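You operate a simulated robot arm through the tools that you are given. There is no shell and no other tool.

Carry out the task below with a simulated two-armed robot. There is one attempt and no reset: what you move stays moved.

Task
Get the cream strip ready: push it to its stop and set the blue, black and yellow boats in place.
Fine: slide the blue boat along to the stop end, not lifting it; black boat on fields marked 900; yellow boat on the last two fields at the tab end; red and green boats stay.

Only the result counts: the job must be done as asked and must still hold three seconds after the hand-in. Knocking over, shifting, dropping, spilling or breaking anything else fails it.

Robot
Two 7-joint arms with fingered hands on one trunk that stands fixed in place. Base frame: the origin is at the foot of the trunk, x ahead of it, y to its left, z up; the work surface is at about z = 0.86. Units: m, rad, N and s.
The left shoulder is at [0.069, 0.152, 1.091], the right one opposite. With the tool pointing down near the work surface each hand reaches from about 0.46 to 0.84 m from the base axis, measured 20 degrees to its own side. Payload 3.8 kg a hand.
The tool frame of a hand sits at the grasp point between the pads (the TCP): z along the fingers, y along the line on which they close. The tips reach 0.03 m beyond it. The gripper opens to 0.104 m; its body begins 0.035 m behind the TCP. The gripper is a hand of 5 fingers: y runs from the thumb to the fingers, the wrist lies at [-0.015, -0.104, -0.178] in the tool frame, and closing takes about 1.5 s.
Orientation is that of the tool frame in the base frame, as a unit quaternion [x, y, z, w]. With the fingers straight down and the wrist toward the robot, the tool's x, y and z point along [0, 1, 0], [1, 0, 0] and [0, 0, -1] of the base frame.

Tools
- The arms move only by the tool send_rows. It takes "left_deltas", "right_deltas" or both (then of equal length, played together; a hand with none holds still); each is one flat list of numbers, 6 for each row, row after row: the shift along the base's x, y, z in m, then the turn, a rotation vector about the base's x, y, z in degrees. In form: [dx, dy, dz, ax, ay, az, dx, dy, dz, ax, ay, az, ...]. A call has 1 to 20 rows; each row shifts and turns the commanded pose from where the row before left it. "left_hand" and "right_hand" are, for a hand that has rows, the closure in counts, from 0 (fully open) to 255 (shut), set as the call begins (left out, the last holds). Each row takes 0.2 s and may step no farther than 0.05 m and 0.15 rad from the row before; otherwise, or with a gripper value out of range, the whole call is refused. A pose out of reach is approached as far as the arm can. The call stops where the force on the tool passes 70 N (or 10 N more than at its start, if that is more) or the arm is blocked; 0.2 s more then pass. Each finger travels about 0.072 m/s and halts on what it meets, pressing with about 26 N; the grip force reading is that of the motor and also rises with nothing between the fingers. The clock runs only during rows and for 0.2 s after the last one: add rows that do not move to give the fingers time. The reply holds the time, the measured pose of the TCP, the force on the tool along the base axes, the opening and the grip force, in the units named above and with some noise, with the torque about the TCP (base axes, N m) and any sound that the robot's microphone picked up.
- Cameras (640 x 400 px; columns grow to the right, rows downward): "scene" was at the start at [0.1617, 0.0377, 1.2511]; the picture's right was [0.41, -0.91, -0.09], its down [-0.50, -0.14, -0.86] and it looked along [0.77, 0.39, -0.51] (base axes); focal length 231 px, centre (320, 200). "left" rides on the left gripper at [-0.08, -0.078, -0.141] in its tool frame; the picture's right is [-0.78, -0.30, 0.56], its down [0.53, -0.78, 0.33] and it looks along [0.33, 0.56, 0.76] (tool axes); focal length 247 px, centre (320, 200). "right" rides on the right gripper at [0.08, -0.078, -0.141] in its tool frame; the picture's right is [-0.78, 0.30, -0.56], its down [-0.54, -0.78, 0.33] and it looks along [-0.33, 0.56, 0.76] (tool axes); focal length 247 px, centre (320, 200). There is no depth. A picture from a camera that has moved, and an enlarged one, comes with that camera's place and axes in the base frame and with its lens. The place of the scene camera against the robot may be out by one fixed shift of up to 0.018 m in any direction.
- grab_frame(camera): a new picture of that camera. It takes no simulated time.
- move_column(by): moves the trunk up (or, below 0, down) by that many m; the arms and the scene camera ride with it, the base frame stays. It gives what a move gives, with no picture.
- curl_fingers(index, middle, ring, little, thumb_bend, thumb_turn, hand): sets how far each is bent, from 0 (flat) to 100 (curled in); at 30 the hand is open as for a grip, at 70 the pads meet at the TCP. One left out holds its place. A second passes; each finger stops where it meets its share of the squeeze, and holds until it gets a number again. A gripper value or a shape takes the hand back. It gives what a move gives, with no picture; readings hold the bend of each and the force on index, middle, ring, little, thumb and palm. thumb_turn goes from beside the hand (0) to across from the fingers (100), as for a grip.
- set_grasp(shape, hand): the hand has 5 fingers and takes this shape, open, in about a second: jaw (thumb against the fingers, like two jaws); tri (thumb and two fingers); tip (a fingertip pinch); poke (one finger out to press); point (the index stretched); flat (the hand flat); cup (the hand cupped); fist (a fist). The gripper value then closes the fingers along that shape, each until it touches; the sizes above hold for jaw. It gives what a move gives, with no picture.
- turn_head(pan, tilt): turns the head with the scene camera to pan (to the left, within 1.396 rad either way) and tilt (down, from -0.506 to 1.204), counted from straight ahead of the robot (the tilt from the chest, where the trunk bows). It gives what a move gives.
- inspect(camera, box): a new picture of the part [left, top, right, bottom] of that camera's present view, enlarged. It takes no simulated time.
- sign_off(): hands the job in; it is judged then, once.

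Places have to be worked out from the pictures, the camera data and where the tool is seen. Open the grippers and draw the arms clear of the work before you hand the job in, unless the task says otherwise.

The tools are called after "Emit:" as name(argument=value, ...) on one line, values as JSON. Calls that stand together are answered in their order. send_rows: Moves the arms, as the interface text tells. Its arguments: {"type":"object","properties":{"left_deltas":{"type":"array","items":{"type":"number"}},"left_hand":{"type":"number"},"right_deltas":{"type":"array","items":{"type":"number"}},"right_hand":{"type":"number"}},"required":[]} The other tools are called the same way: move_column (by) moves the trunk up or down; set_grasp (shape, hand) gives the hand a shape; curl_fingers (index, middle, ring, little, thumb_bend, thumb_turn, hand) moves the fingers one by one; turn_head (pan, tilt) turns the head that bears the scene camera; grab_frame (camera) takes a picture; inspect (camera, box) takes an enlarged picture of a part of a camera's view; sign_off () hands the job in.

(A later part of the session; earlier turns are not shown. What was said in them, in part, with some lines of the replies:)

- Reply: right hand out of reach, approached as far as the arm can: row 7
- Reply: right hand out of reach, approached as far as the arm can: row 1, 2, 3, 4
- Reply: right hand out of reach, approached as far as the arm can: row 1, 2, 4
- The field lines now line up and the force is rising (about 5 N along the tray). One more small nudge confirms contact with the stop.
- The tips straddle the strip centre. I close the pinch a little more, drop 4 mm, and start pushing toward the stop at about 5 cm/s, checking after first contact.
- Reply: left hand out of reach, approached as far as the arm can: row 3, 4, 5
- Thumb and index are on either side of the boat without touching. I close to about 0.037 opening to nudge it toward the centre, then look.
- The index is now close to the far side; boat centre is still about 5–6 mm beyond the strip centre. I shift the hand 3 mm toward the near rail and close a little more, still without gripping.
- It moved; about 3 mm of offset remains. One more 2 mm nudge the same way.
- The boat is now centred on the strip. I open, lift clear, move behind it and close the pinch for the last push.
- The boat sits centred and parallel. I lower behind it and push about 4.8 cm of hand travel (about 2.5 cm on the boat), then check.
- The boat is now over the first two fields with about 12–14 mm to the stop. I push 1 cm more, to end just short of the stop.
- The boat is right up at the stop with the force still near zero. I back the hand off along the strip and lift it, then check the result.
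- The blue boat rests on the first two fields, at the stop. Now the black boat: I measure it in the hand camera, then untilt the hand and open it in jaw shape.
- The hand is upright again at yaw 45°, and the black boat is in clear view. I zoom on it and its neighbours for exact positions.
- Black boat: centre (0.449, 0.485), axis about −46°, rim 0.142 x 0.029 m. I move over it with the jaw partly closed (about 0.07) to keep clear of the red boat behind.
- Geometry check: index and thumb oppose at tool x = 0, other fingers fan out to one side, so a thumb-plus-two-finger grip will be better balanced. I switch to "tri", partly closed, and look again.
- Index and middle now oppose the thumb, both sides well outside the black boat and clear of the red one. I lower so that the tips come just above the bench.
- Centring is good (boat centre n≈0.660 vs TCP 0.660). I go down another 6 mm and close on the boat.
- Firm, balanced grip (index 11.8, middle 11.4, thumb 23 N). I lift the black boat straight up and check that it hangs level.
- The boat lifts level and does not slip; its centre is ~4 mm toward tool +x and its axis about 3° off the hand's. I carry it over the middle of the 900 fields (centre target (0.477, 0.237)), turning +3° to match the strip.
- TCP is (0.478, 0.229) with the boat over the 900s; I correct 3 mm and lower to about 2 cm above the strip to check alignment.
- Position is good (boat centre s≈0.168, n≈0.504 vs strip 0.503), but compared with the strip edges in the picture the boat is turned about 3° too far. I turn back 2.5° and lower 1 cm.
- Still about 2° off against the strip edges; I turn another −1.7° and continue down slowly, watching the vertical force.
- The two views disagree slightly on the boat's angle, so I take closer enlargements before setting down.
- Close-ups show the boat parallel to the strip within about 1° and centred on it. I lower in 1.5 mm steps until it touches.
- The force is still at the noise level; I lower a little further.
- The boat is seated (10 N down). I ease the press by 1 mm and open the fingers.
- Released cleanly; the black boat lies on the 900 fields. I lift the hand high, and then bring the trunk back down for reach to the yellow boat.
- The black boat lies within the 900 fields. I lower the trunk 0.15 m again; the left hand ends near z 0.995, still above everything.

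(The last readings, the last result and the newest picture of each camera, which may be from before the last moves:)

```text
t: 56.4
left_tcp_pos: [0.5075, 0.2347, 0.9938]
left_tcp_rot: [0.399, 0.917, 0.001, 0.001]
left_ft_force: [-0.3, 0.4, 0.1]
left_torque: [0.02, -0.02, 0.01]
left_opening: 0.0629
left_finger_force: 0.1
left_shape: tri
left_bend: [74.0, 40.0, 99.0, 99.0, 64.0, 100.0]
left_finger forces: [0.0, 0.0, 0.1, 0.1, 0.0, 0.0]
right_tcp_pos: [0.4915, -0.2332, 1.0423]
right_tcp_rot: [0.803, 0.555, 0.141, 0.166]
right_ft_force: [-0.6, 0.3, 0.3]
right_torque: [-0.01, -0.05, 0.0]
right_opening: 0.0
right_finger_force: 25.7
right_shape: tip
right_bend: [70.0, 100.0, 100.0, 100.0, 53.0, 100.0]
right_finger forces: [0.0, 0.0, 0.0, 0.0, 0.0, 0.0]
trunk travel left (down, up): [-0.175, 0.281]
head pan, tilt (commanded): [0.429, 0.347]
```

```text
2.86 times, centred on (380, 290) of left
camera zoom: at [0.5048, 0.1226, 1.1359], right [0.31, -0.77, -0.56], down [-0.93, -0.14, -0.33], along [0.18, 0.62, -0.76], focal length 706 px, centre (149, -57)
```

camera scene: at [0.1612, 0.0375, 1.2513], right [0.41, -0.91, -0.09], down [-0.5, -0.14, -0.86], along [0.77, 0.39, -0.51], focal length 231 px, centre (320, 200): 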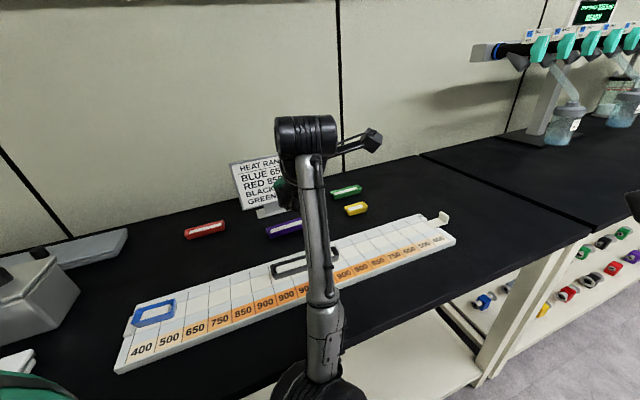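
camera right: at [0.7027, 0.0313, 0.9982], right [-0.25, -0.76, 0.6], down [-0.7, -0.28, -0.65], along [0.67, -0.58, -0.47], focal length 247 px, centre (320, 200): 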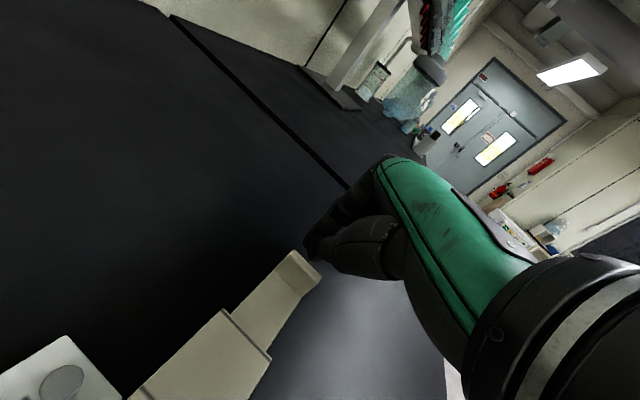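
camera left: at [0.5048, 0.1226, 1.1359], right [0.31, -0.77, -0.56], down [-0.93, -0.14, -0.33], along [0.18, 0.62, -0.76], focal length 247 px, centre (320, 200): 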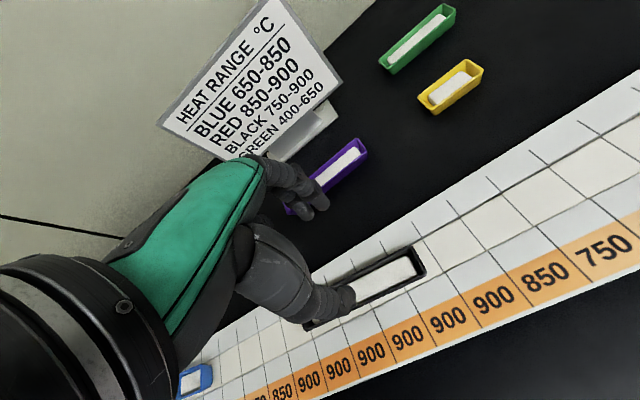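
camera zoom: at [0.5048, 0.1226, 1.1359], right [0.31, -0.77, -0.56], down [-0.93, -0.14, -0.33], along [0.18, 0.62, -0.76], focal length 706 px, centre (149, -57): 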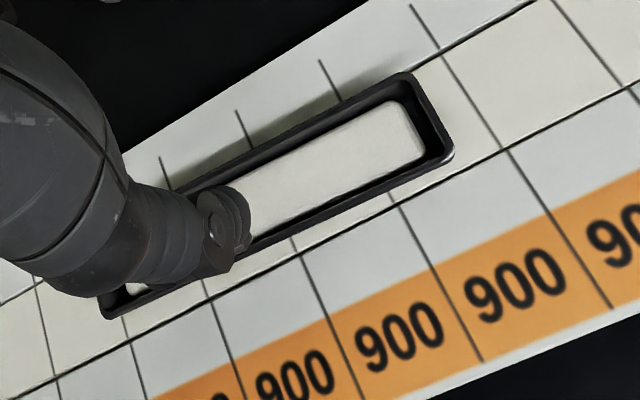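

Yellow boat: centre (0.728, 0.205), axis −45°, 0.062 x 0.030 m; the green boat's near edge is about 8.5 cm farther back. I move over the yellow boat with the jaw at 0.063 opening.

Emit:
send_rows(left_deltas=[0.0375, -0.0057, -0.003, 0, 0, 0.33, 0.0375, -0.0057, -0.003, 0, 0, 0.33, 0.0375, -0.0057, -0.003, 0, 0, 0.33, 0.0375, -0.0057, -0.003, 0, 0, 0.33, 0.0375, -0.0057, -0.003, 0, 0, 0.33, 0.0372, -0.0057, -0.003, 0, 0, 0.35, 0, 0, 0, 0, 0, 0])

Emit:
grab_frame(camera="left")

Emit:
inspect(camera="left", box=[230, 150, 450, 340])

Emit:
grab_frame(camera="scene")

```text
t: 58.0
left_tcp_pos: [0.732, 0.2001, 0.9756]
left_tcp_rot: [0.383, 0.924, 0.0, 0.0]
left_ft_force: [-0.5, 0.0, -0.4]
left_torque: [-0.01, -0.01, 0.01]
left_opening: 0.0628
left_finger_force: 0.1
left_shape: tri
left_bend: [74.0, 40.0, 99.0, 99.0, 64.0, 100.0]
left_finger forces: [0.0, 0.0, 0.1, 0.0, 0.0, 0.0]
right_tcp_pos: [0.4917, -0.233, 1.0418]
right_tcp_rot: [0.803, 0.555, 0.141, 0.166]
right_ft_force: [0.9, 0.8, 0.7]
right_torque: [0.0, -0.01, -0.03]
right_opening: 0.0
right_finger_force: 26.8
right_shape: tip
right_bend: [70.0, 100.0, 100.0, 100.0, 53.0, 100.0]
right_finger forces: [0.0, 0.1, 0.0, 0.0, 0.0, 0.1]
trunk travel left (down, up): [-0.175, 0.281]
head pan, tilt (commanded): [0.429, 0.347]
```

```text
taken
camera left: at [0.734, 0.0883, 1.1168], right [0.34, -0.76, -0.56], down [-0.93, -0.17, -0.33], along [0.16, 0.63, -0.76], focal length 247 px, centre (320, 200)
```

left: 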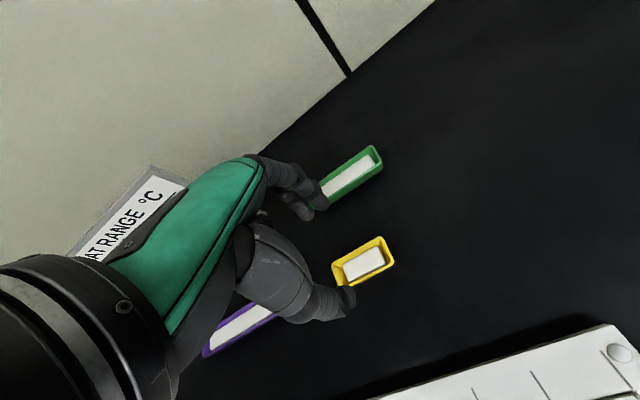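

```text
2.11 times, centred on (340, 245) of left
camera zoom: at [0.734, 0.0883, 1.1168], right [0.34, -0.76, -0.56], down [-0.93, -0.17, -0.33], along [0.16, 0.63, -0.76], focal length 520 px, centre (278, 105)
```

zoom: 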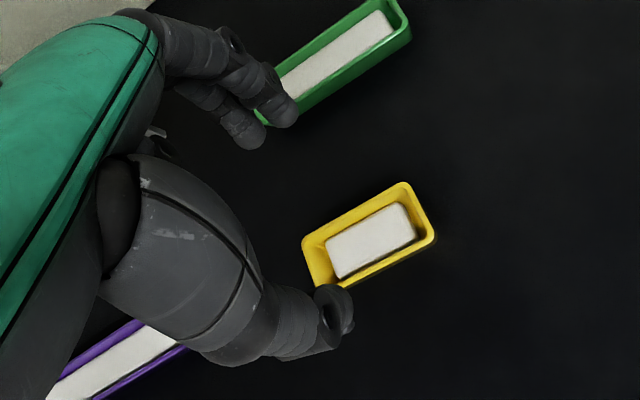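

```text
taken
camera scene: at [0.1614, 0.0375, 1.2512], right [0.41, -0.91, -0.09], down [-0.5, -0.14, -0.86], along [0.77, 0.39, -0.51], focal length 231 px, centre (320, 200)
```

scene: 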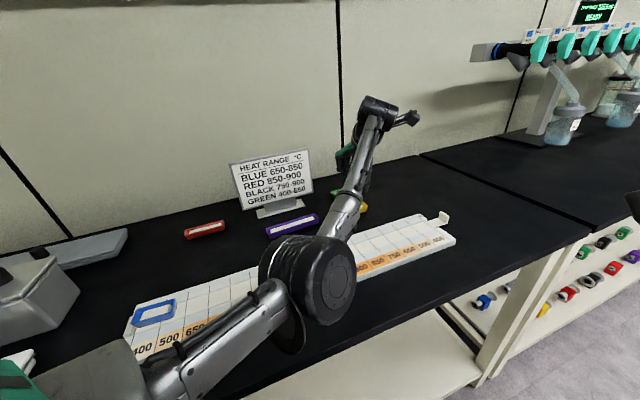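

Yellow is confirmed at (0.728, 0.206), centred under the grip, and the green boat stays about 3 cm outside the fingers. I lower to grip height.

Emit:
send_rows(left_deltas=[0.0007, 0.0007, -0.03, 0, 0, 0, 0, 0, -0.03, 0, 0, 0, 0, 0, -0.014, 0, 0, 0, 0, 0, 0, 0, 0, 0])

Emit:
inspect(camera="left", box=[230, 150, 450, 340])

Emit:
grab_frame(camera="scene")

```text
t: 59.0
left_tcp_pos: [0.7343, 0.2028, 0.9006]
left_tcp_rot: [0.386, 0.923, 0.0, 0.0]
left_ft_force: [-0.5, -0.5, -0.2]
left_torque: [0.03, -0.04, 0.01]
left_opening: 0.0628
left_finger_force: 0.0
left_shape: tri
left_bend: [74.0, 40.0, 99.0, 99.0, 64.0, 100.0]
left_finger forces: [0.0, 0.1, 0.1, 0.0, 0.1, 0.0]
right_tcp_pos: [0.493, -0.2327, 1.0416]
right_tcp_rot: [0.803, 0.555, 0.14, 0.167]
right_ft_force: [0.0, -0.2, 0.4]
right_torque: [0.02, 0.03, 0.01]
right_opening: 0.0
right_finger_force: 26.3
right_shape: tip
right_bend: [70.0, 100.0, 100.0, 100.0, 53.0, 100.0]
right_finger forces: [0.0, 0.0, 0.0, 0.0, 0.0, 0.0]
trunk travel left (down, up): [-0.175, 0.281]
head pan, tilt (commanded): [0.429, 0.347]
```

```text
2.11 times, centred on (340, 245) of left
camera zoom: at [0.7346, 0.0892, 1.0426], right [0.34, -0.76, -0.56], down [-0.93, -0.17, -0.33], along [0.16, 0.63, -0.76], focal length 520 px, centre (278, 105)
```

zoom: 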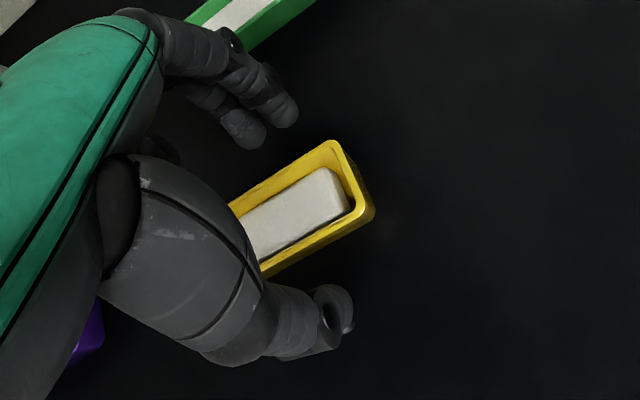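

```text
taken
camera scene: at [0.1617, 0.0375, 1.2511], right [0.41, -0.91, -0.09], down [-0.5, -0.14, -0.86], along [0.77, 0.39, -0.51], focal length 231 px, centre (320, 200)
```

scene: 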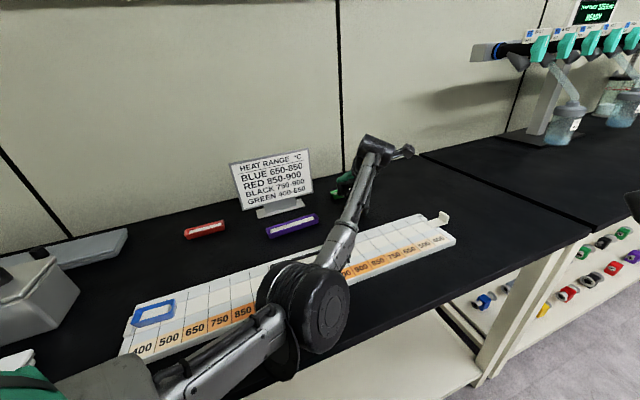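

Alignment is fine, forces nil, and the elbow is clear of the tray (about 4 cm to its side). I drop the last 5 mm and close on the yellow boat.

Emit:
send_rows(left_deltas=[-0.001, -0.001, -0.005, 0, 0, 0, 0, 0, 0, 0, 0, 0])

Emit:
send_rows(left_deltas=[0, 0, 0, 0, 0, 0, 0, 0, 0, 0, 0, 0, 0, 0, 0, 0, 0, 0, 0, 0, 0, 0, 0, 0, 0, 0, 0, 0, 0, 0, 0, 0, 0, 0, 0, 0, 0, 0, 0, 0, 0, 0, 0, 0, 0, 0, 0, 0], left_hand=255)

Emit:
inspect(camera="left", box=[230, 150, 450, 340])

```text
t: 59.6
left_tcp_pos: [0.7329, 0.1995, 0.8955]
left_tcp_rot: [0.384, 0.923, 0.0, 0.0]
left_ft_force: [0.2, -0.1, 0.0]
left_torque: [0.02, -0.01, 0.0]
left_opening: 0.0631
left_finger_force: 0.1
left_shape: tri
left_bend: [74.0, 40.0, 99.0, 99.0, 64.0, 100.0]
left_finger forces: [0.1, 0.0, 0.0, 0.1, 0.0, 0.1]
right_tcp_pos: [0.4925, -0.2326, 1.0414]
right_tcp_rot: [0.803, 0.555, 0.14, 0.167]
right_ft_force: [-0.6, -0.6, -0.4]
right_torque: [0.01, 0.01, -0.02]
right_opening: 0.0
right_finger_force: 26.7
right_shape: tip
right_bend: [70.0, 100.0, 100.0, 100.0, 53.0, 100.0]
right_finger forces: [0.1, 0.1, 0.0, 0.0, 0.0, 0.1]
trunk travel left (down, up): [-0.175, 0.281]
head pan, tilt (commanded): [0.429, 0.347]
```

```text
t: 61.4
left_tcp_pos: [0.7335, 0.2001, 0.8956]
left_tcp_rot: [0.385, 0.923, 0.0, 0.0]
left_ft_force: [-0.2, -0.9, -0.1]
left_torque: [0.03, 0.03, 0.0]
left_opening: 0.0244
left_finger_force: 26.4
left_shape: tri
left_bend: [74.0, 57.0, 100.0, 100.0, 74.0, 100.0]
left_finger forces: [12.0, 11.5, 0.1, 0.1, 23.2, 0.0]
right_tcp_pos: [0.4929, -0.2334, 1.0415]
right_tcp_rot: [0.802, 0.556, 0.14, 0.167]
right_ft_force: [0.2, 0.3, 0.2]
right_torque: [-0.01, 0.02, 0.01]
right_opening: 0.0
right_finger_force: 26.5
right_shape: tip
right_bend: [70.0, 100.0, 100.0, 100.0, 53.0, 100.0]
right_finger forces: [0.0, 0.1, 0.0, 0.1, 0.0, 0.0]
trunk travel left (down, up): [-0.175, 0.281]
head pan, tilt (commanded): [0.429, 0.347]
```

```text
2.11 times, centred on (340, 245) of left
camera zoom: at [0.7341, 0.0881, 1.0371], right [0.34, -0.76, -0.56], down [-0.93, -0.17, -0.33], along [0.16, 0.63, -0.76], focal length 520 px, centre (278, 105)
```

zoom: 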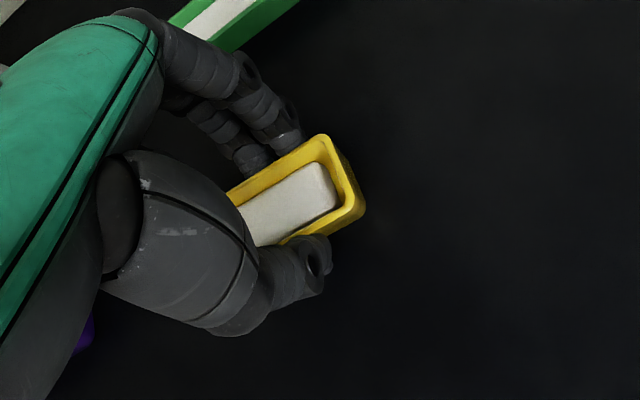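

Good grip again (12/11.5/23 N). I lift the yellow boat 8 cm straight up and check it.

Emit:
send_rows(left_deltas=[0, 0, 0.01, 0, 0, 0, 0, 0, 0.02, 0, 0, 0, 0, 0, 0.025, 0, 0, 0, 0, 0, 0.02, 0, 0, 0, 0, 0, 0, 0, 0, 0])

Emit:
inspect(camera="left", box=[230, 150, 450, 340])

```text
t: 62.6
left_tcp_pos: [0.7336, 0.2014, 0.9694]
left_tcp_rot: [0.384, 0.923, 0.0, 0.0]
left_ft_force: [0.0, 0.3, 0.3]
left_torque: [0.0, 0.01, 0.02]
left_opening: 0.0242
left_finger_force: 26.0
left_shape: tri
left_bend: [74.0, 57.0, 100.0, 100.0, 74.0, 100.0]
left_finger forces: [11.9, 11.5, 0.0, 0.1, 23.1, 0.0]
right_tcp_pos: [0.4931, -0.232, 1.0425]
right_tcp_rot: [0.803, 0.555, 0.14, 0.166]
right_ft_force: [0.7, -0.6, 0.5]
right_torque: [0.01, -0.03, -0.03]
right_opening: 0.0
right_finger_force: 25.8
right_shape: tip
right_bend: [70.0, 100.0, 100.0, 100.0, 53.0, 100.0]
right_finger forces: [0.0, 0.0, 0.1, 0.1, 0.0, 0.0]
trunk travel left (down, up): [-0.175, 0.281]
head pan, tilt (commanded): [0.429, 0.347]
```

```text
2.11 times, centred on (340, 245) of left
camera zoom: at [0.7354, 0.0892, 1.1118], right [0.34, -0.76, -0.56], down [-0.93, -0.17, -0.33], along [0.16, 0.63, -0.76], focal length 520 px, centre (278, 105)
```

zoom: 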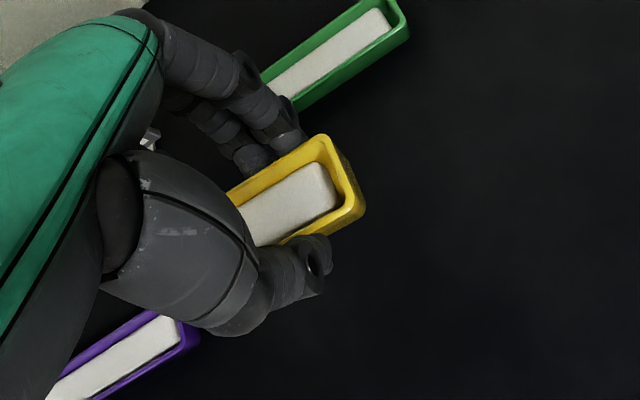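

The yellow boat is held level. I carry it over the last two fields at the tab end (centre target about (0.676, 0.037)).

Emit:
send_rows(left_deltas=[-0.0108, -0.0336, 0.001, 0, 0, 0, -0.0108, -0.0336, 0.001, 0, 0, 0, -0.0108, -0.0336, 0.001, 0, 0, 0, -0.0109, -0.0337, 0, 0, 0, 0, -0.0109, -0.0337, 0, 0, 0, 0, 0, 0, 0, 0, 0, 0])

Emit:
grab_frame(camera="left")

Emit:
inspect(camera="left", box=[270, 150, 470, 330])

Emit:
grab_frame(camera="scene")

```text
t: 64.0
left_tcp_pos: [0.6791, 0.0322, 0.9733]
left_tcp_rot: [0.384, 0.923, 0.001, 0.001]
left_ft_force: [0.1, 0.4, -1.3]
left_torque: [0.02, 0.0, 0.02]
left_opening: 0.0245
left_finger_force: 26.0
left_shape: tri
left_bend: [74.0, 57.0, 100.0, 100.0, 74.0, 100.0]
left_finger forces: [11.9, 11.4, 0.0, 0.1, 23.2, 0.0]
right_tcp_pos: [0.4926, -0.233, 1.0426]
right_tcp_rot: [0.804, 0.554, 0.14, 0.166]
right_ft_force: [0.1, 1.2, -0.5]
right_torque: [-0.01, 0.0, -0.01]
right_opening: 0.0
right_finger_force: 25.5
right_shape: tip
right_bend: [70.0, 100.0, 100.0, 100.0, 53.0, 100.0]
right_finger forces: [0.1, 0.1, 0.1, 0.0, 0.1, 0.1]
trunk travel left (down, up): [-0.175, 0.281]
head pan, tilt (commanded): [0.429, 0.347]
```

```text
taken
camera left: at [0.6799, -0.0797, 1.1156], right [0.34, -0.76, -0.56], down [-0.93, -0.17, -0.33], along [0.16, 0.63, -0.76], focal length 247 px, centre (320, 200)
```

left: 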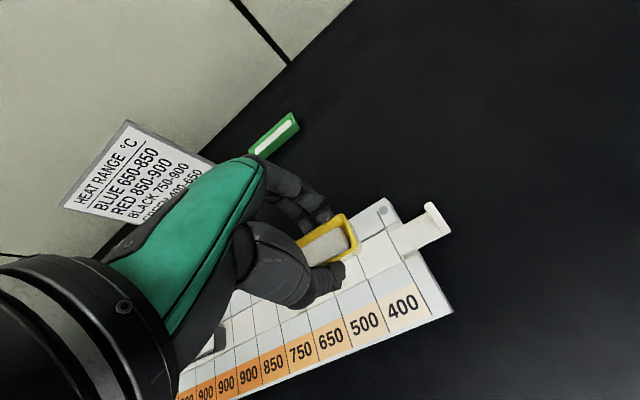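

```text
2.22 times, centred on (370, 240) of left
camera zoom: at [0.6799, -0.0797, 1.1156], right [0.34, -0.76, -0.56], down [-0.93, -0.17, -0.33], along [0.16, 0.63, -0.76], focal length 549 px, centre (209, 111)
```

zoom: 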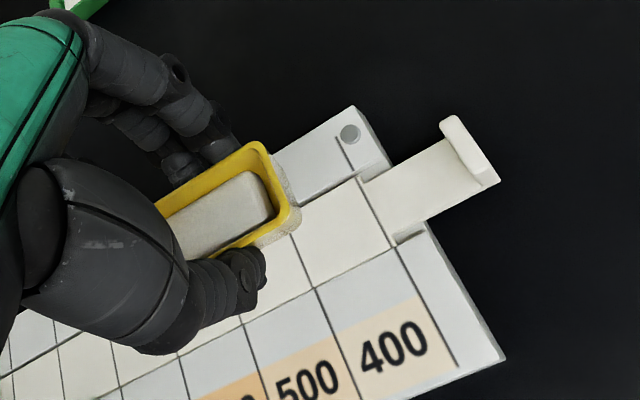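

```text
taken
camera scene: at [0.1619, 0.0378, 1.2511], right [0.41, -0.91, -0.09], down [-0.5, -0.14, -0.86], along [0.77, 0.39, -0.51], focal length 231 px, centre (320, 200)
```

scene: 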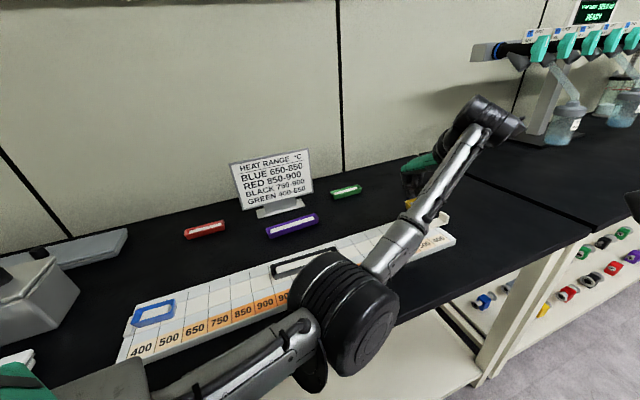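

The boat is parallel to the strip and about 4 mm too far toward the tab (line 15|16 at s≈0.448, boat centre at ≈0.452). I correct that and lower to 1.3 cm above the strip.

Emit:
send_rows(left_deltas=[-0.0021, 0.0035, -0.02, 0, 0, 0, 0, 0, -0.02, 0, 0, 0, 0, 0, -0.012, 0, 0, 0, 0, 0, 0, 0, 0, 0])

Emit:
inspect(camera="left", box=[270, 150, 470, 330])

Emit:
inspect(camera="left", box=[320, 180, 420, 260])

```text
t: 65.0
left_tcp_pos: [0.6774, 0.0362, 0.9231]
left_tcp_rot: [0.385, 0.923, 0.0, 0.0]
left_ft_force: [-0.5, -0.9, 0.0]
left_torque: [0.0, -0.03, -0.01]
left_opening: 0.0246
left_finger_force: 26.1
left_shape: tri
left_bend: [74.0, 57.0, 100.0, 100.0, 74.0, 100.0]
left_finger forces: [11.9, 11.3, 0.1, 0.0, 23.1, 0.1]
right_tcp_pos: [0.4934, -0.2312, 1.0421]
right_tcp_rot: [0.803, 0.555, 0.14, 0.166]
right_ft_force: [-0.7, -0.8, 0.1]
right_torque: [0.01, 0.01, 0.01]
right_opening: 0.0002
right_finger_force: 25.9
right_shape: tip
right_bend: [70.0, 100.0, 100.0, 100.0, 53.0, 100.0]
right_finger forces: [0.1, 0.0, 0.0, 0.0, 0.0, 0.0]
trunk travel left (down, up): [-0.175, 0.281]
head pan, tilt (commanded): [0.429, 0.347]
```

```text
2.22 times, centred on (370, 240) of left
camera zoom: at [0.6776, -0.0759, 1.0644], right [0.34, -0.76, -0.56], down [-0.93, -0.17, -0.33], along [0.16, 0.63, -0.76], focal length 549 px, centre (209, 111)
```

zoom: 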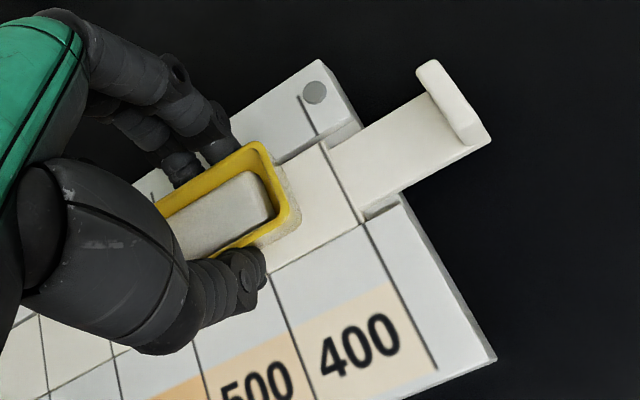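

```text
5.00 times, centred on (370, 220) of left
camera zoom: at [0.6776, -0.0759, 1.0644], right [0.34, -0.76, -0.56], down [-0.93, -0.17, -0.33], along [0.16, 0.63, -0.76], focal length 1235 px, centre (70, 100)
```

zoom: 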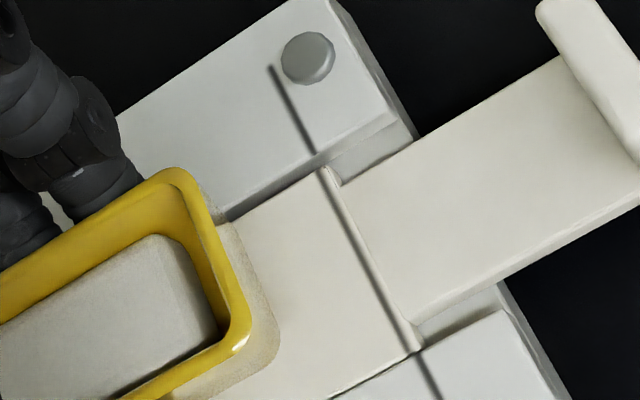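

Rim end is ~1 cm short of the strip's end, so the boat centre is right on the 15|16 line and on the strip centreline. I lower on, then in 1 mm steps to contact.

Emit:
send_rows(left_deltas=[0, 0, -0.006, 0, 0, 0, 0, 0, -0.005, 0, 0, 0, 0, 0, 0, 0, 0, 0])

Emit:
send_rows(left_deltas=[0, 0, -0.0015, 0, 0, 0, 0, 0, -0.0015, 0, 0, 0])

Emit:
inspect(camera="left", box=[270, 150, 470, 330])

```text
t: 65.8
left_tcp_pos: [0.6765, 0.0353, 0.9105]
left_tcp_rot: [0.385, 0.923, 0.0, 0.0]
left_ft_force: [-0.5, -0.4, -0.9]
left_torque: [0.02, -0.02, 0.01]
left_opening: 0.0247
left_finger_force: 26.0
left_shape: tri
left_bend: [74.0, 57.0, 100.0, 100.0, 74.0, 100.0]
left_finger forces: [11.9, 11.4, 0.0, 0.0, 23.2, 0.1]
right_tcp_pos: [0.4916, -0.2319, 1.041]
right_tcp_rot: [0.803, 0.555, 0.141, 0.166]
right_ft_force: [0.0, 0.7, -0.2]
right_torque: [-0.01, -0.02, 0.0]
right_opening: 0.0
right_finger_force: 26.3
right_shape: tip
right_bend: [70.0, 100.0, 100.0, 100.0, 53.0, 100.0]
right_finger forces: [0.0, 0.0, 0.1, 0.0, 0.0, 0.1]
trunk travel left (down, up): [-0.175, 0.281]
head pan, tilt (commanded): [0.429, 0.347]
```

```text
t: 66.4
left_tcp_pos: [0.6774, 0.0358, 0.91]
left_tcp_rot: [0.384, 0.924, 0.001, 0.001]
left_ft_force: [0.2, 0.4, 2.9]
left_torque: [0.01, -0.02, -0.04]
left_opening: 0.0246
left_finger_force: 26.3
left_shape: tri
left_bend: [74.0, 57.0, 100.0, 100.0, 74.0, 100.0]
left_finger forces: [11.8, 11.6, 0.0, 0.0, 23.1, 0.0]
right_tcp_pos: [0.4926, -0.2326, 1.041]
right_tcp_rot: [0.803, 0.555, 0.141, 0.166]
right_ft_force: [-0.3, -0.1, 0.4]
right_torque: [-0.04, 0.01, 0.0]
right_opening: 0.0
right_finger_force: 25.7
right_shape: tip
right_bend: [70.0, 100.0, 100.0, 100.0, 53.0, 100.0]
right_finger forces: [0.1, 0.0, 0.1, 0.0, 0.0, 0.1]
trunk travel left (down, up): [-0.175, 0.281]
head pan, tilt (commanded): [0.429, 0.347]
```

```text
2.22 times, centred on (370, 240) of left
camera zoom: at [0.6771, -0.0765, 1.0515], right [0.34, -0.76, -0.56], down [-0.93, -0.17, -0.33], along [0.16, 0.63, -0.76], focal length 549 px, centre (209, 111)
```

zoom: 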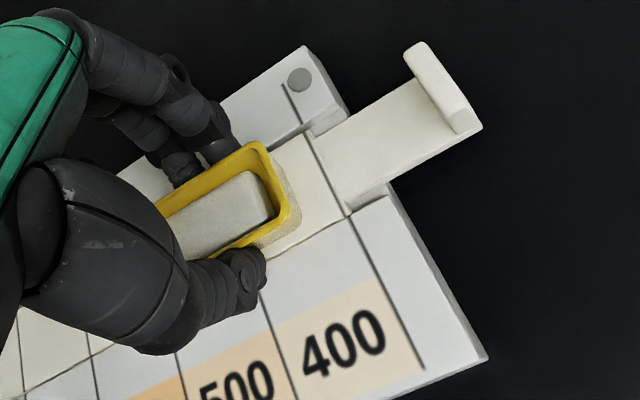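

Contact begins (2.9 N). I seat it 0.7 mm more and then open the fingers.

Emit:
send_rows(left_deltas=[0, 0, -0.0007, 0, 0, 0])

Emit:
send_rows(left_deltas=[0, 0, 0, 0, 0, 0, 0, 0, 0, 0, 0, 0, 0, 0, 0, 0, 0, 0, 0, 0, 0, 0, 0, 0, 0, 0, 0, 0, 0, 0], left_hand=100)

Emit:
inspect(camera="left", box=[270, 150, 470, 330])

```text
t: 66.8
left_tcp_pos: [0.6758, 0.0354, 0.9099]
left_tcp_rot: [0.384, 0.923, 0.001, 0.001]
left_ft_force: [0.5, 0.6, 5.6]
left_torque: [0.02, -0.04, 0.01]
left_opening: 0.0246
left_finger_force: 25.9
left_shape: tri
left_bend: [74.0, 57.0, 100.0, 100.0, 74.0, 100.0]
left_finger forces: [12.1, 12.0, 0.0, 0.0, 23.9, 0.0]
right_tcp_pos: [0.4912, -0.2319, 1.0428]
right_tcp_rot: [0.803, 0.555, 0.14, 0.166]
right_ft_force: [-0.4, 0.2, 0.6]
right_torque: [0.01, -0.01, -0.01]
right_opening: 0.0003
right_finger_force: 26.5
right_shape: tip
right_bend: [70.0, 100.0, 100.0, 100.0, 53.0, 100.0]
right_finger forces: [0.0, 0.1, 0.1, 0.1, 0.0, 0.1]
trunk travel left (down, up): [-0.175, 0.281]
head pan, tilt (commanded): [0.429, 0.347]
```

```text
t: 68.0
left_tcp_pos: [0.6763, 0.0347, 0.9076]
left_tcp_rot: [0.384, 0.923, 0.0, 0.0]
left_ft_force: [0.1, -0.2, -0.7]
left_torque: [0.01, -0.02, -0.03]
left_opening: 0.0627
left_finger_force: 0.0
left_shape: tri
left_bend: [74.0, 40.0, 99.0, 99.0, 64.0, 100.0]
left_finger forces: [0.1, 0.0, 0.0, 0.1, 0.1, 0.1]
right_tcp_pos: [0.4927, -0.233, 1.0417]
right_tcp_rot: [0.803, 0.555, 0.141, 0.166]
right_ft_force: [0.0, 0.2, -0.3]
right_torque: [-0.03, 0.02, 0.03]
right_opening: 0.0
right_finger_force: 25.8
right_shape: tip
right_bend: [70.0, 100.0, 100.0, 100.0, 53.0, 100.0]
right_finger forces: [0.0, 0.0, 0.0, 0.0, 0.0, 0.0]
trunk travel left (down, up): [-0.175, 0.281]
head pan, tilt (commanded): [0.429, 0.347]
```

```text
2.22 times, centred on (370, 240) of left
camera zoom: at [0.6778, -0.0764, 1.0496], right [0.34, -0.76, -0.56], down [-0.93, -0.17, -0.33], along [0.16, 0.63, -0.76], focal length 549 px, centre (209, 111)
```

zoom: 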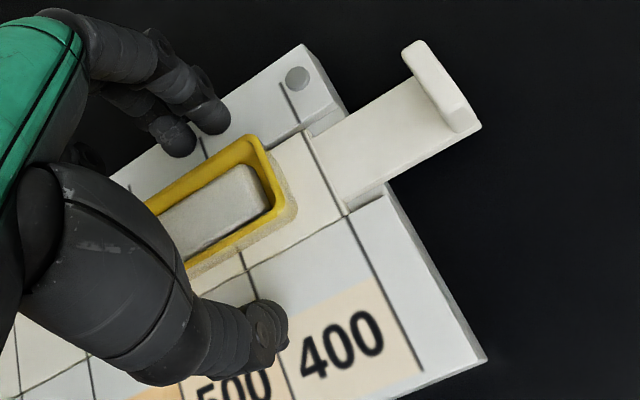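

Released; the yellow boat sits over the last two fields. I lift straight up and draw the left arm back, then inspect everything.

Emit:
send_rows(left_deltas=[0, 0, 0.03, 0, 0, 0, 0, 0, 0.035, 0, 0, 0, 0, 0, 0.04, 0, 0, 0, -0.01, 0.01, 0.04, 0, 0, 0, -0.03, 0.03, 0.02, 0, 0, 0, -0.03, 0.035, 0.01, 0, 0, 0, -0.03, 0.035, 0.01, 0, 0, 0, -0.03, 0.035, 0.01, 0, 0, 0, -0.03, 0.035, 0.01, 0, 0, 0, -0.03, 0.035, 0, 0, 0, 0, -0.03, 0.035, 0, 0, 0, 0, -0.02, 0.035, 0, 0, 0, 0])

Emit:
grab_frame(camera="scene")

Emit:
grab_frame(camera="left")

```text
t: 70.6
left_tcp_pos: [0.4849, 0.3459, 1.0899]
left_tcp_rot: [0.385, 0.923, -0.001, 0.0]
left_ft_force: [0.3, 0.4, 0.5]
left_torque: [-0.04, -0.01, -0.02]
left_opening: 0.0627
left_finger_force: 0.0
left_shape: tri
left_bend: [74.0, 40.0, 99.0, 99.0, 64.0, 100.0]
left_finger forces: [0.0, 0.1, 0.0, 0.0, 0.0, 0.0]
left hand out of reach, approached as far as the arm can: row 6, 7, 8, 9
right_tcp_pos: [0.4931, -0.2322, 1.0418]
right_tcp_rot: [0.803, 0.555, 0.14, 0.166]
right_ft_force: [0.1, 0.8, 0.9]
right_torque: [0.01, -0.01, -0.02]
right_opening: 0.0003
right_finger_force: 26.3
right_shape: tip
right_bend: [70.0, 100.0, 100.0, 100.0, 53.0, 100.0]
right_finger forces: [0.1, 0.0, 0.0, 0.0, 0.1, 0.0]
trunk travel left (down, up): [-0.175, 0.281]
head pan, tilt (commanded): [0.429, 0.347]
```

```text
taken
camera scene: at [0.1617, 0.0386, 1.2511], right [0.41, -0.91, -0.09], down [-0.5, -0.14, -0.86], along [0.77, 0.39, -0.51], focal length 231 px, centre (320, 200)
```

scene: 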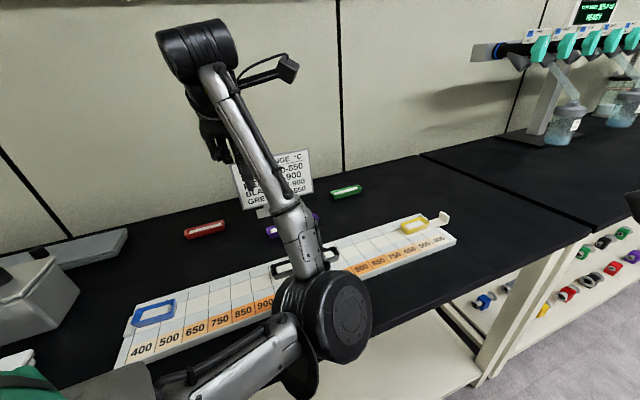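

```text
taken
camera left: at [0.4867, 0.2349, 1.2325], right [0.34, -0.76, -0.56], down [-0.93, -0.17, -0.33], along [0.16, 0.63, -0.76], focal length 247 px, centre (320, 200)
```

left: 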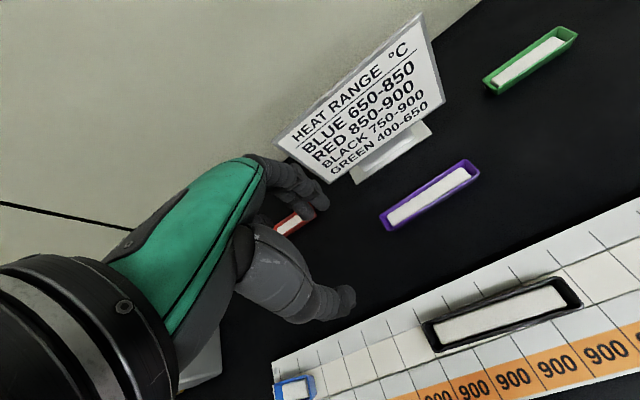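

The elbow hangs low in front of the tray, so I raise the hand first and then return the left arm toward its starting pose.

Emit:
send_rows(left_deltas=[0, 0.01, 0.03, 0, 0, 0, 0, 0.015, 0.03, 0, 0, 0, -0.012, 0.016, 0.015, 0, 0, -7.5, -0.012, 0.016, 0.015, 0, 0, -7.5, -0.012, 0.016, 0, 0, 0, -7.5, -0.012, 0.016, 0, 0, 0, -7.5, -0.012, 0.01, 0, 0, 0, -7.5, -0.012, 0.005, 0, 0, 0, -7.5, 0, 0, 0, 0, 0, 0], left_hand=0)

Emit:
grab_frame(camera="scene")

Emit:
grab_frame(camera="left")

```text
t: 72.6
left_tcp_pos: [0.4137, 0.4482, 1.1832]
left_tcp_rot: [0.709, 0.705, -0.001, 0.0]
left_ft_force: [0.0, 0.4, 0.3]
left_torque: [-0.01, -0.01, -0.03]
left_opening: 0.104
left_finger_force: 0.0
left_shape: tri
left_bend: [30.0, 30.0, 99.0, 99.0, 30.0, 98.0]
left_finger forces: [0.1, 0.0, 0.0, 0.0, 0.0, 0.0]
right_tcp_pos: [0.4933, -0.2312, 1.0414]
right_tcp_rot: [0.803, 0.555, 0.14, 0.166]
right_ft_force: [0.1, 0.5, 0.8]
right_torque: [-0.01, -0.03, -0.04]
right_opening: 0.0001
right_finger_force: 25.5
right_shape: tip
right_bend: [70.0, 100.0, 100.0, 100.0, 53.0, 100.0]
right_finger forces: [0.0, 0.0, 0.0, 0.0, 0.1, 0.0]
trunk travel left (down, up): [-0.175, 0.281]
head pan, tilt (commanded): [0.429, 0.347]
```

```text
taken
camera scene: at [0.1621, 0.0375, 1.251], right [0.41, -0.91, -0.09], down [-0.5, -0.14, -0.86], along [0.77, 0.39, -0.51], focal length 231 px, centre (320, 200)
```

scene: 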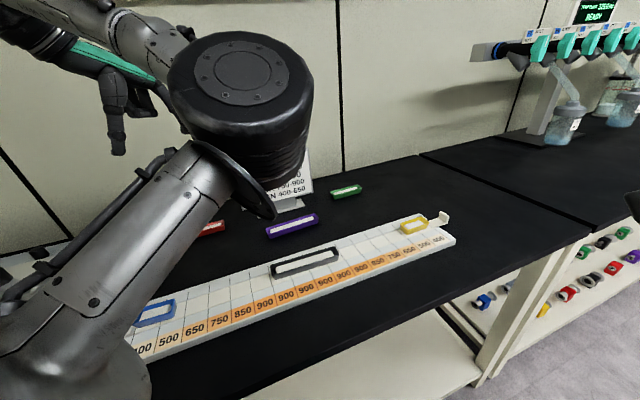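

```text
taken
camera left: at [0.3347, 0.3694, 1.3245], right [-0.3, -0.77, -0.56], down [-0.77, 0.54, -0.33], along [0.56, 0.33, -0.76], focal length 247 px, centre (320, 200)
```

left: 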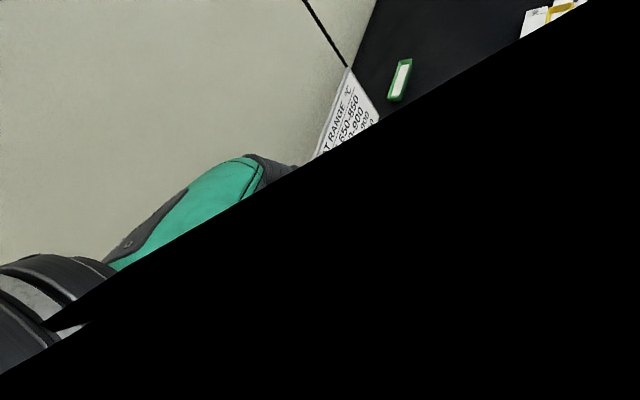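

Both arms are clear of the tray. I inspect the strip, the stop, and each boat in enlargements.

Emit:
inspect(camera="scene", box=[250, 200, 470, 310])

Emit:
inspect(camera="scene", box=[380, 200, 460, 260])

Emit:
inspect(camera="scene", box=[110, 270, 270, 370])

```text
2.91 times, centred on (360, 255) of scene
camera zoom: at [0.1621, 0.0375, 1.251], right [0.41, -0.91, -0.09], down [-0.5, -0.14, -0.86], along [0.77, 0.39, -0.51], focal length 673 px, centre (204, 40)
```

zoom: 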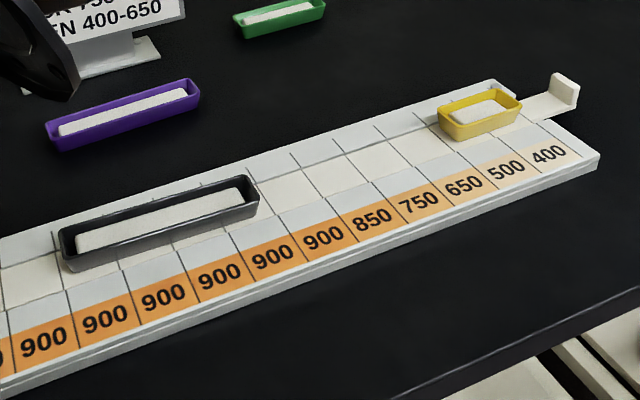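

```text
6.67 times, centred on (420, 230) of scene
camera zoom: at [0.1621, 0.0375, 1.251], right [0.41, -0.91, -0.09], down [-0.5, -0.14, -0.86], along [0.77, 0.39, -0.51], focal length 1542 px, centre (-347, 0)
```

zoom: 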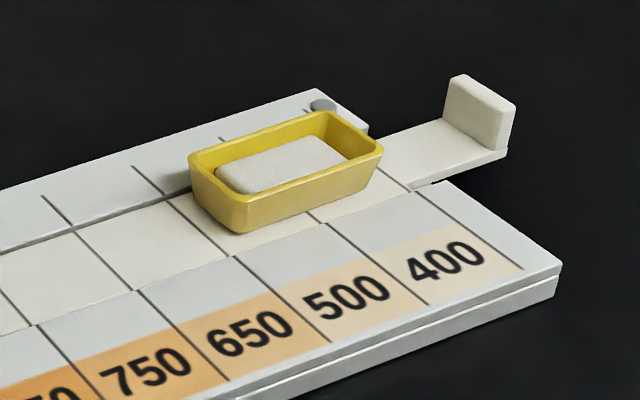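

```text
4.00 times, centred on (190, 320) of scene
camera zoom: at [0.1621, 0.0375, 1.251], right [0.41, -0.91, -0.09], down [-0.5, -0.14, -0.86], along [0.77, 0.39, -0.51], focal length 926 px, centre (840, -280)
```

zoom: 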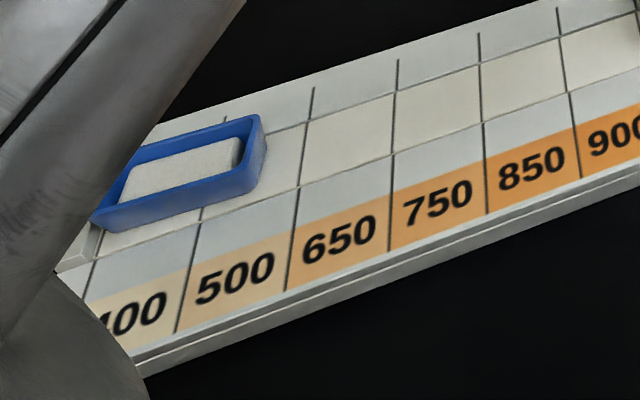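

Yellow covers fields 500/400 at the tab end, black lies on the 900s, and the field lines still match the scale. The left arm hides the stop itself, so I raise the trunk (arms ride up with it) to get a clear look at the stop end.

Emit:
move_column(by=0.15)

Emit:
grab_frame(camera="scene")

Emit:
grab_frame(camera="left")

Emit:
grab_frame(camera="right")

```text
t: 74.3
left_tcp_pos: [0.4131, 0.4488, 1.3331]
left_tcp_rot: [0.708, 0.706, 0.0, 0.0]
left_ft_force: [-1.2, 0.0, 0.1]
left_torque: [-0.03, 0.02, -0.04]
left_opening: 0.104
left_finger_force: 0.0
left_shape: tri
left_bend: [30.0, 30.0, 99.0, 99.0, 30.0, 98.0]
left_finger forces: [0.1, 0.1, 0.0, 0.0, 0.0, 0.1]
right_tcp_pos: [0.4941, -0.2343, 1.1981]
right_tcp_rot: [0.803, 0.553, 0.143, 0.172]
right_ft_force: [0.2, 0.2, 0.2]
right_torque: [0.02, -0.03, -0.03]
right_opening: 0.0
right_finger_force: 26.3
right_shape: tip
right_bend: [70.0, 100.0, 100.0, 100.0, 53.0, 100.0]
right_finger forces: [0.0, 0.1, 0.1, 0.0, 0.0, 0.0]
trunk travel left (down, up): [-0.325, 0.131]
head pan, tilt (commanded): [0.429, 0.347]
```

```text
taken
camera scene: at [0.0902, 0.0376, 1.4277], right [0.42, -0.91, -0.02], down [-0.35, -0.14, -0.92], along [0.84, 0.39, -0.38], focal length 231 px, centre (320, 200)
```

scene: 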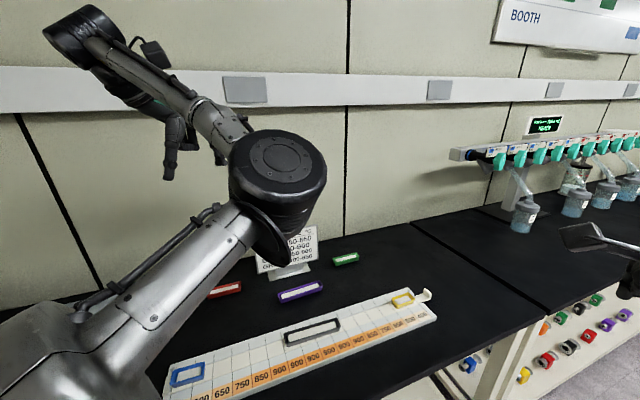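

```text
taken
camera left: at [0.3351, 0.3693, 1.4745], right [-0.3, -0.78, -0.56], down [-0.78, 0.54, -0.33], along [0.56, 0.33, -0.76], focal length 247 px, centre (320, 200)
```

left: 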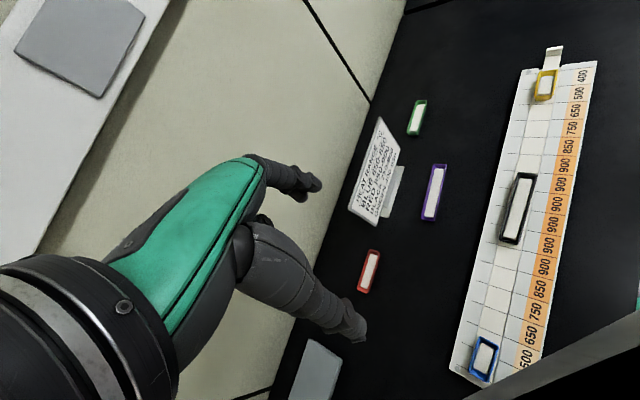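

```text
taken
camera right: at [0.3972, -0.1168, 1.2929], right [-0.26, -0.76, 0.6], down [-0.7, -0.28, -0.66], along [0.67, -0.59, -0.46], focal length 247 px, centre (320, 200)
```

right: 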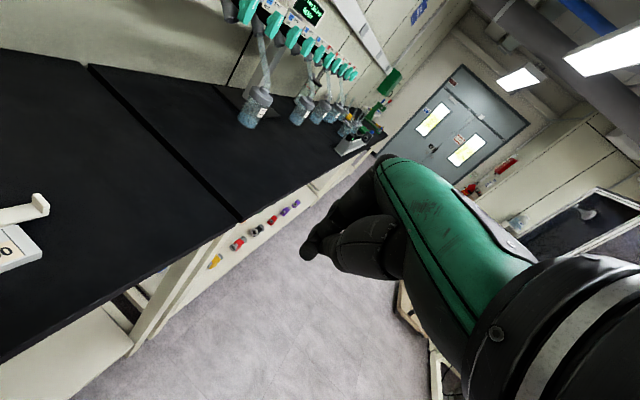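

Now the whole tray is visible from above in the left hand camera. I zoom on the stop end, the middle and the tab end.

Emit:
inspect(camera="left", box=[430, 310, 550, 400])

Emit:
inspect(camera="left", box=[460, 150, 620, 270])

Emit:
inspect(camera="left", box=[490, 30, 630, 140])

Emit:
inspect(camera="scene", box=[150, 330, 250, 400])

```text
4.44 times, centred on (490, 355) of left
camera zoom: at [0.3351, 0.3693, 1.4745], right [-0.3, -0.78, -0.56], down [-0.78, 0.54, -0.33], along [0.56, 0.33, -0.76], focal length 1098 px, centre (-436, -489)
```

zoom: 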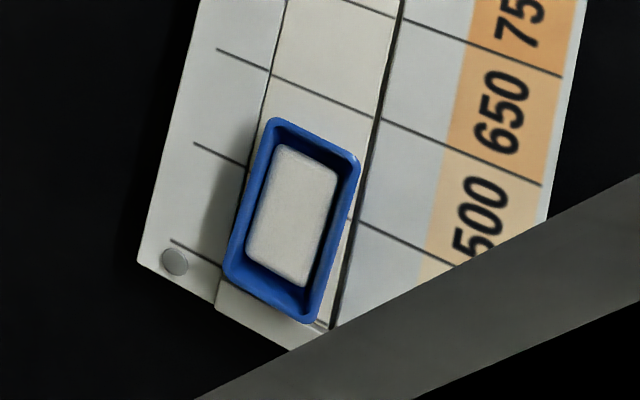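

```text
3.33 times, centred on (540, 210) of left
camera zoom: at [0.3351, 0.3693, 1.4745], right [-0.3, -0.78, -0.56], down [-0.78, 0.54, -0.33], along [0.56, 0.33, -0.76], focal length 823 px, centre (-413, 167)
```

zoom: 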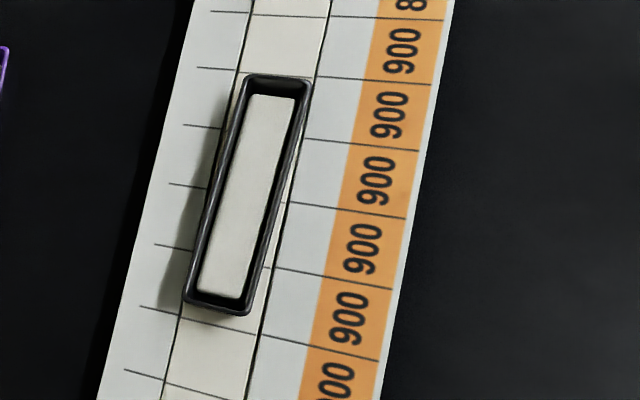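

```text
3.64 times, centred on (560, 85) of left
camera zoom: at [0.3351, 0.3693, 1.4745], right [-0.3, -0.78, -0.56], down [-0.78, 0.54, -0.33], along [0.56, 0.33, -0.76], focal length 898 px, centre (-553, 618)
```

zoom: 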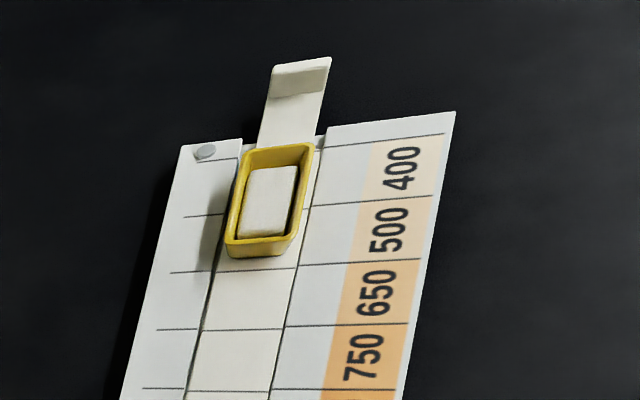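

```text
5.71 times, centred on (200, 365) of scene
camera zoom: at [0.0902, 0.0376, 1.4277], right [0.42, -0.91, -0.02], down [-0.35, -0.14, -0.92], along [0.84, 0.39, -0.38], focal length 1322 px, centre (1006, -743)
```

zoom: 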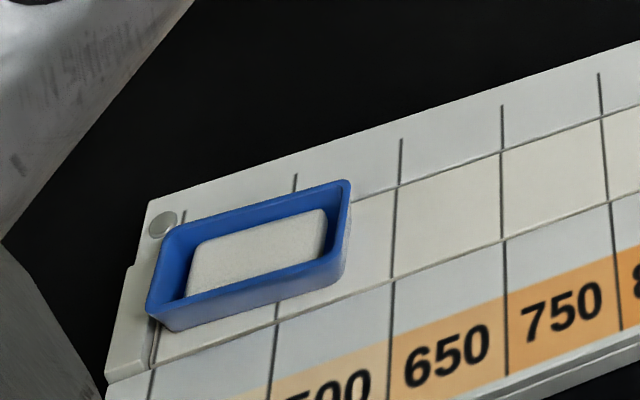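

The lines of strip and scale run through unbroken and all three boats are centred. One last close look at the stop corner for any gap.

Emit:
inspect(camera="scene", box=[164, 368, 204, 398])

Emit:
inspect(camera="left", box=[470, 330, 530, 390])

```text
13.33 times, centred on (184, 383) of scene
camera zoom: at [0.0902, 0.0376, 1.4277], right [0.42, -0.91, -0.02], down [-0.35, -0.14, -0.92], along [0.84, 0.39, -0.38], focal length 3085 px, centre (2133, -2240)
```

zoom: 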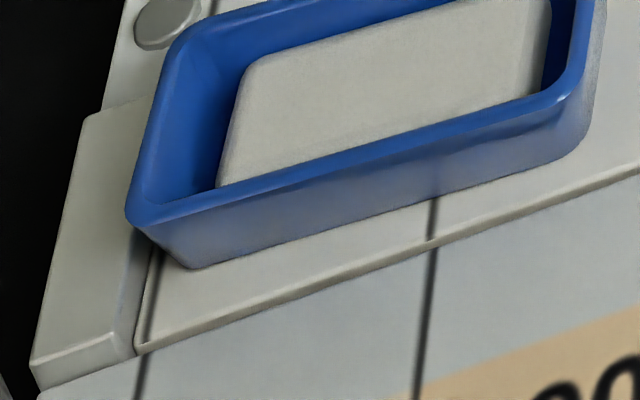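

```text
6.67 times, centred on (500, 360) of left
camera zoom: at [0.3351, 0.3693, 1.4745], right [-0.3, -0.78, -0.56], down [-0.78, 0.54, -0.33], along [0.56, 0.33, -0.76], focal length 1646 px, centre (-880, -867)
```

zoom: 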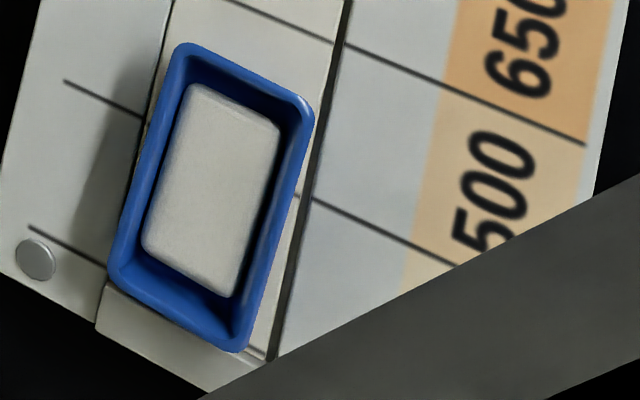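

The strip end butts against the stop and the blue boat stands flat beside it. I open the right gripper (the left is open already), with both arms well clear.

Emit:
send_rows(right_deltas=[0, 0, 0, 0, 0, 0, -0.01, -0.01, 0.01, 0, 0, 0, 0, 0, 0, 0, 0, 0, 0, 0, 0, 0, 0, 0, 0, 0, 0, 0, 0, 0, 0, 0, 0, 0, 0, 0, 0, 0, 0, 0, 0, 0, 0, 0, 0, 0, 0, 0], right_hand=0)

Emit:
grab_frame(camera="left")

Emit:
grab_frame(camera="scene")

```text
t: 76.2
left_tcp_pos: [0.4135, 0.4499, 1.3343]
left_tcp_rot: [0.708, 0.706, -0.001, 0.0]
left_ft_force: [0.4, -0.4, -0.7]
left_torque: [0.01, -0.03, -0.01]
left_opening: 0.1035
left_finger_force: 0.1
left_shape: tri
left_bend: [30.0, 30.0, 99.0, 99.0, 30.0, 98.0]
left_finger forces: [0.0, 0.0, 0.1, 0.0, 0.0, 0.0]
right_tcp_pos: [0.4835, -0.2427, 1.2021]
right_tcp_rot: [0.803, 0.555, 0.141, 0.166]
right_ft_force: [-0.4, 0.4, 0.0]
right_torque: [0.02, 0.01, -0.01]
right_opening: 0.1037
right_finger_force: 0.1
right_shape: tip
right_bend: [30.0, 98.0, 99.0, 99.0, 30.0, 98.0]
right_finger forces: [0.1, 0.1, 0.0, 0.0, 0.1, 0.0]
trunk travel left (down, up): [-0.325, 0.131]
head pan, tilt (commanded): [0.429, 0.347]
```

```text
taken
camera left: at [0.3347, 0.3692, 1.4748], right [-0.3, -0.78, -0.56], down [-0.78, 0.54, -0.33], along [0.56, 0.33, -0.76], focal length 247 px, centre (320, 200)
```

left: 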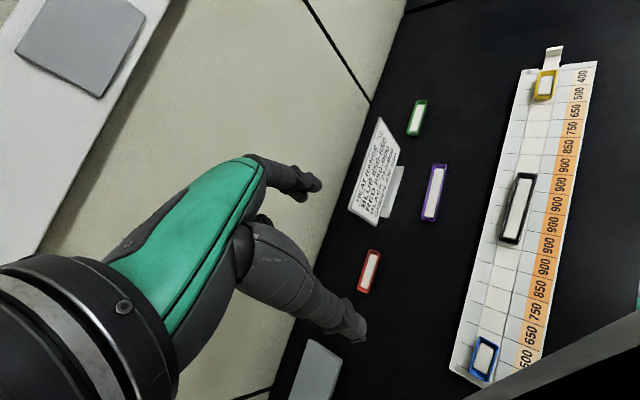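

```text
taken
camera scene: at [0.09, 0.0376, 1.4276], right [0.42, -0.91, -0.02], down [-0.35, -0.14, -0.92], along [0.84, 0.39, -0.38], focal length 231 px, centre (320, 200)
```

scene: 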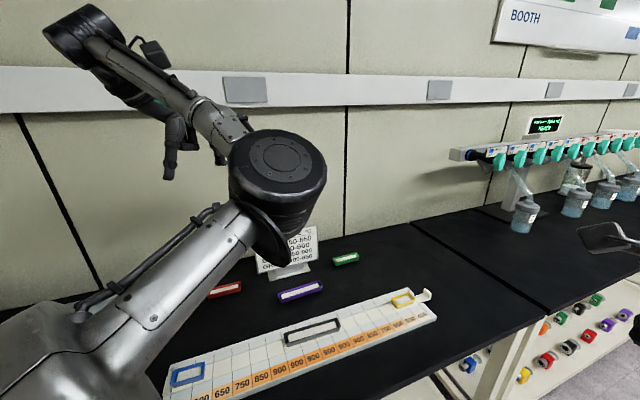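

Everything matches the request: the strip is on its stop with the blue boat slid up to the stop end. Black is on the 900 fields, yellow is on the last two fields at the tab, and red, green and purple are untouched. Arms are clear and grippers open, so I hand in.

Emit:
sign_off()

```text
The job is handed in.
```

The cream strip is ready and the job is handed in; I don't have the judging result. These are the positions in the last pictures before hand-in:

- **Strip:** it is pushed home. Its end butts against the stop and its field lines match the scale.
- **Blue boat:** it was slid along the strip, not lifted, and stands at the stop end on the 400 and 500 fields, just short of the stop. I did straighten it once with a light sideways nudge when it drifted a few millimetres.
- **Black boat:** it lies on the middle four of the six fields marked 900.
- **Yellow boat:** it sits centred on the last two fields at the tab end, marked 500 and 400.
- **Other boats:** red, green and purple were not touched.

The card behind the boats gives blue a heat range of 650–850, but the stop end is marked 400 and 500. I followed your written instruction, not the card.

Both grippers are open and the arms are clear of the tray. The trunk is 0.15 m higher than at the start.
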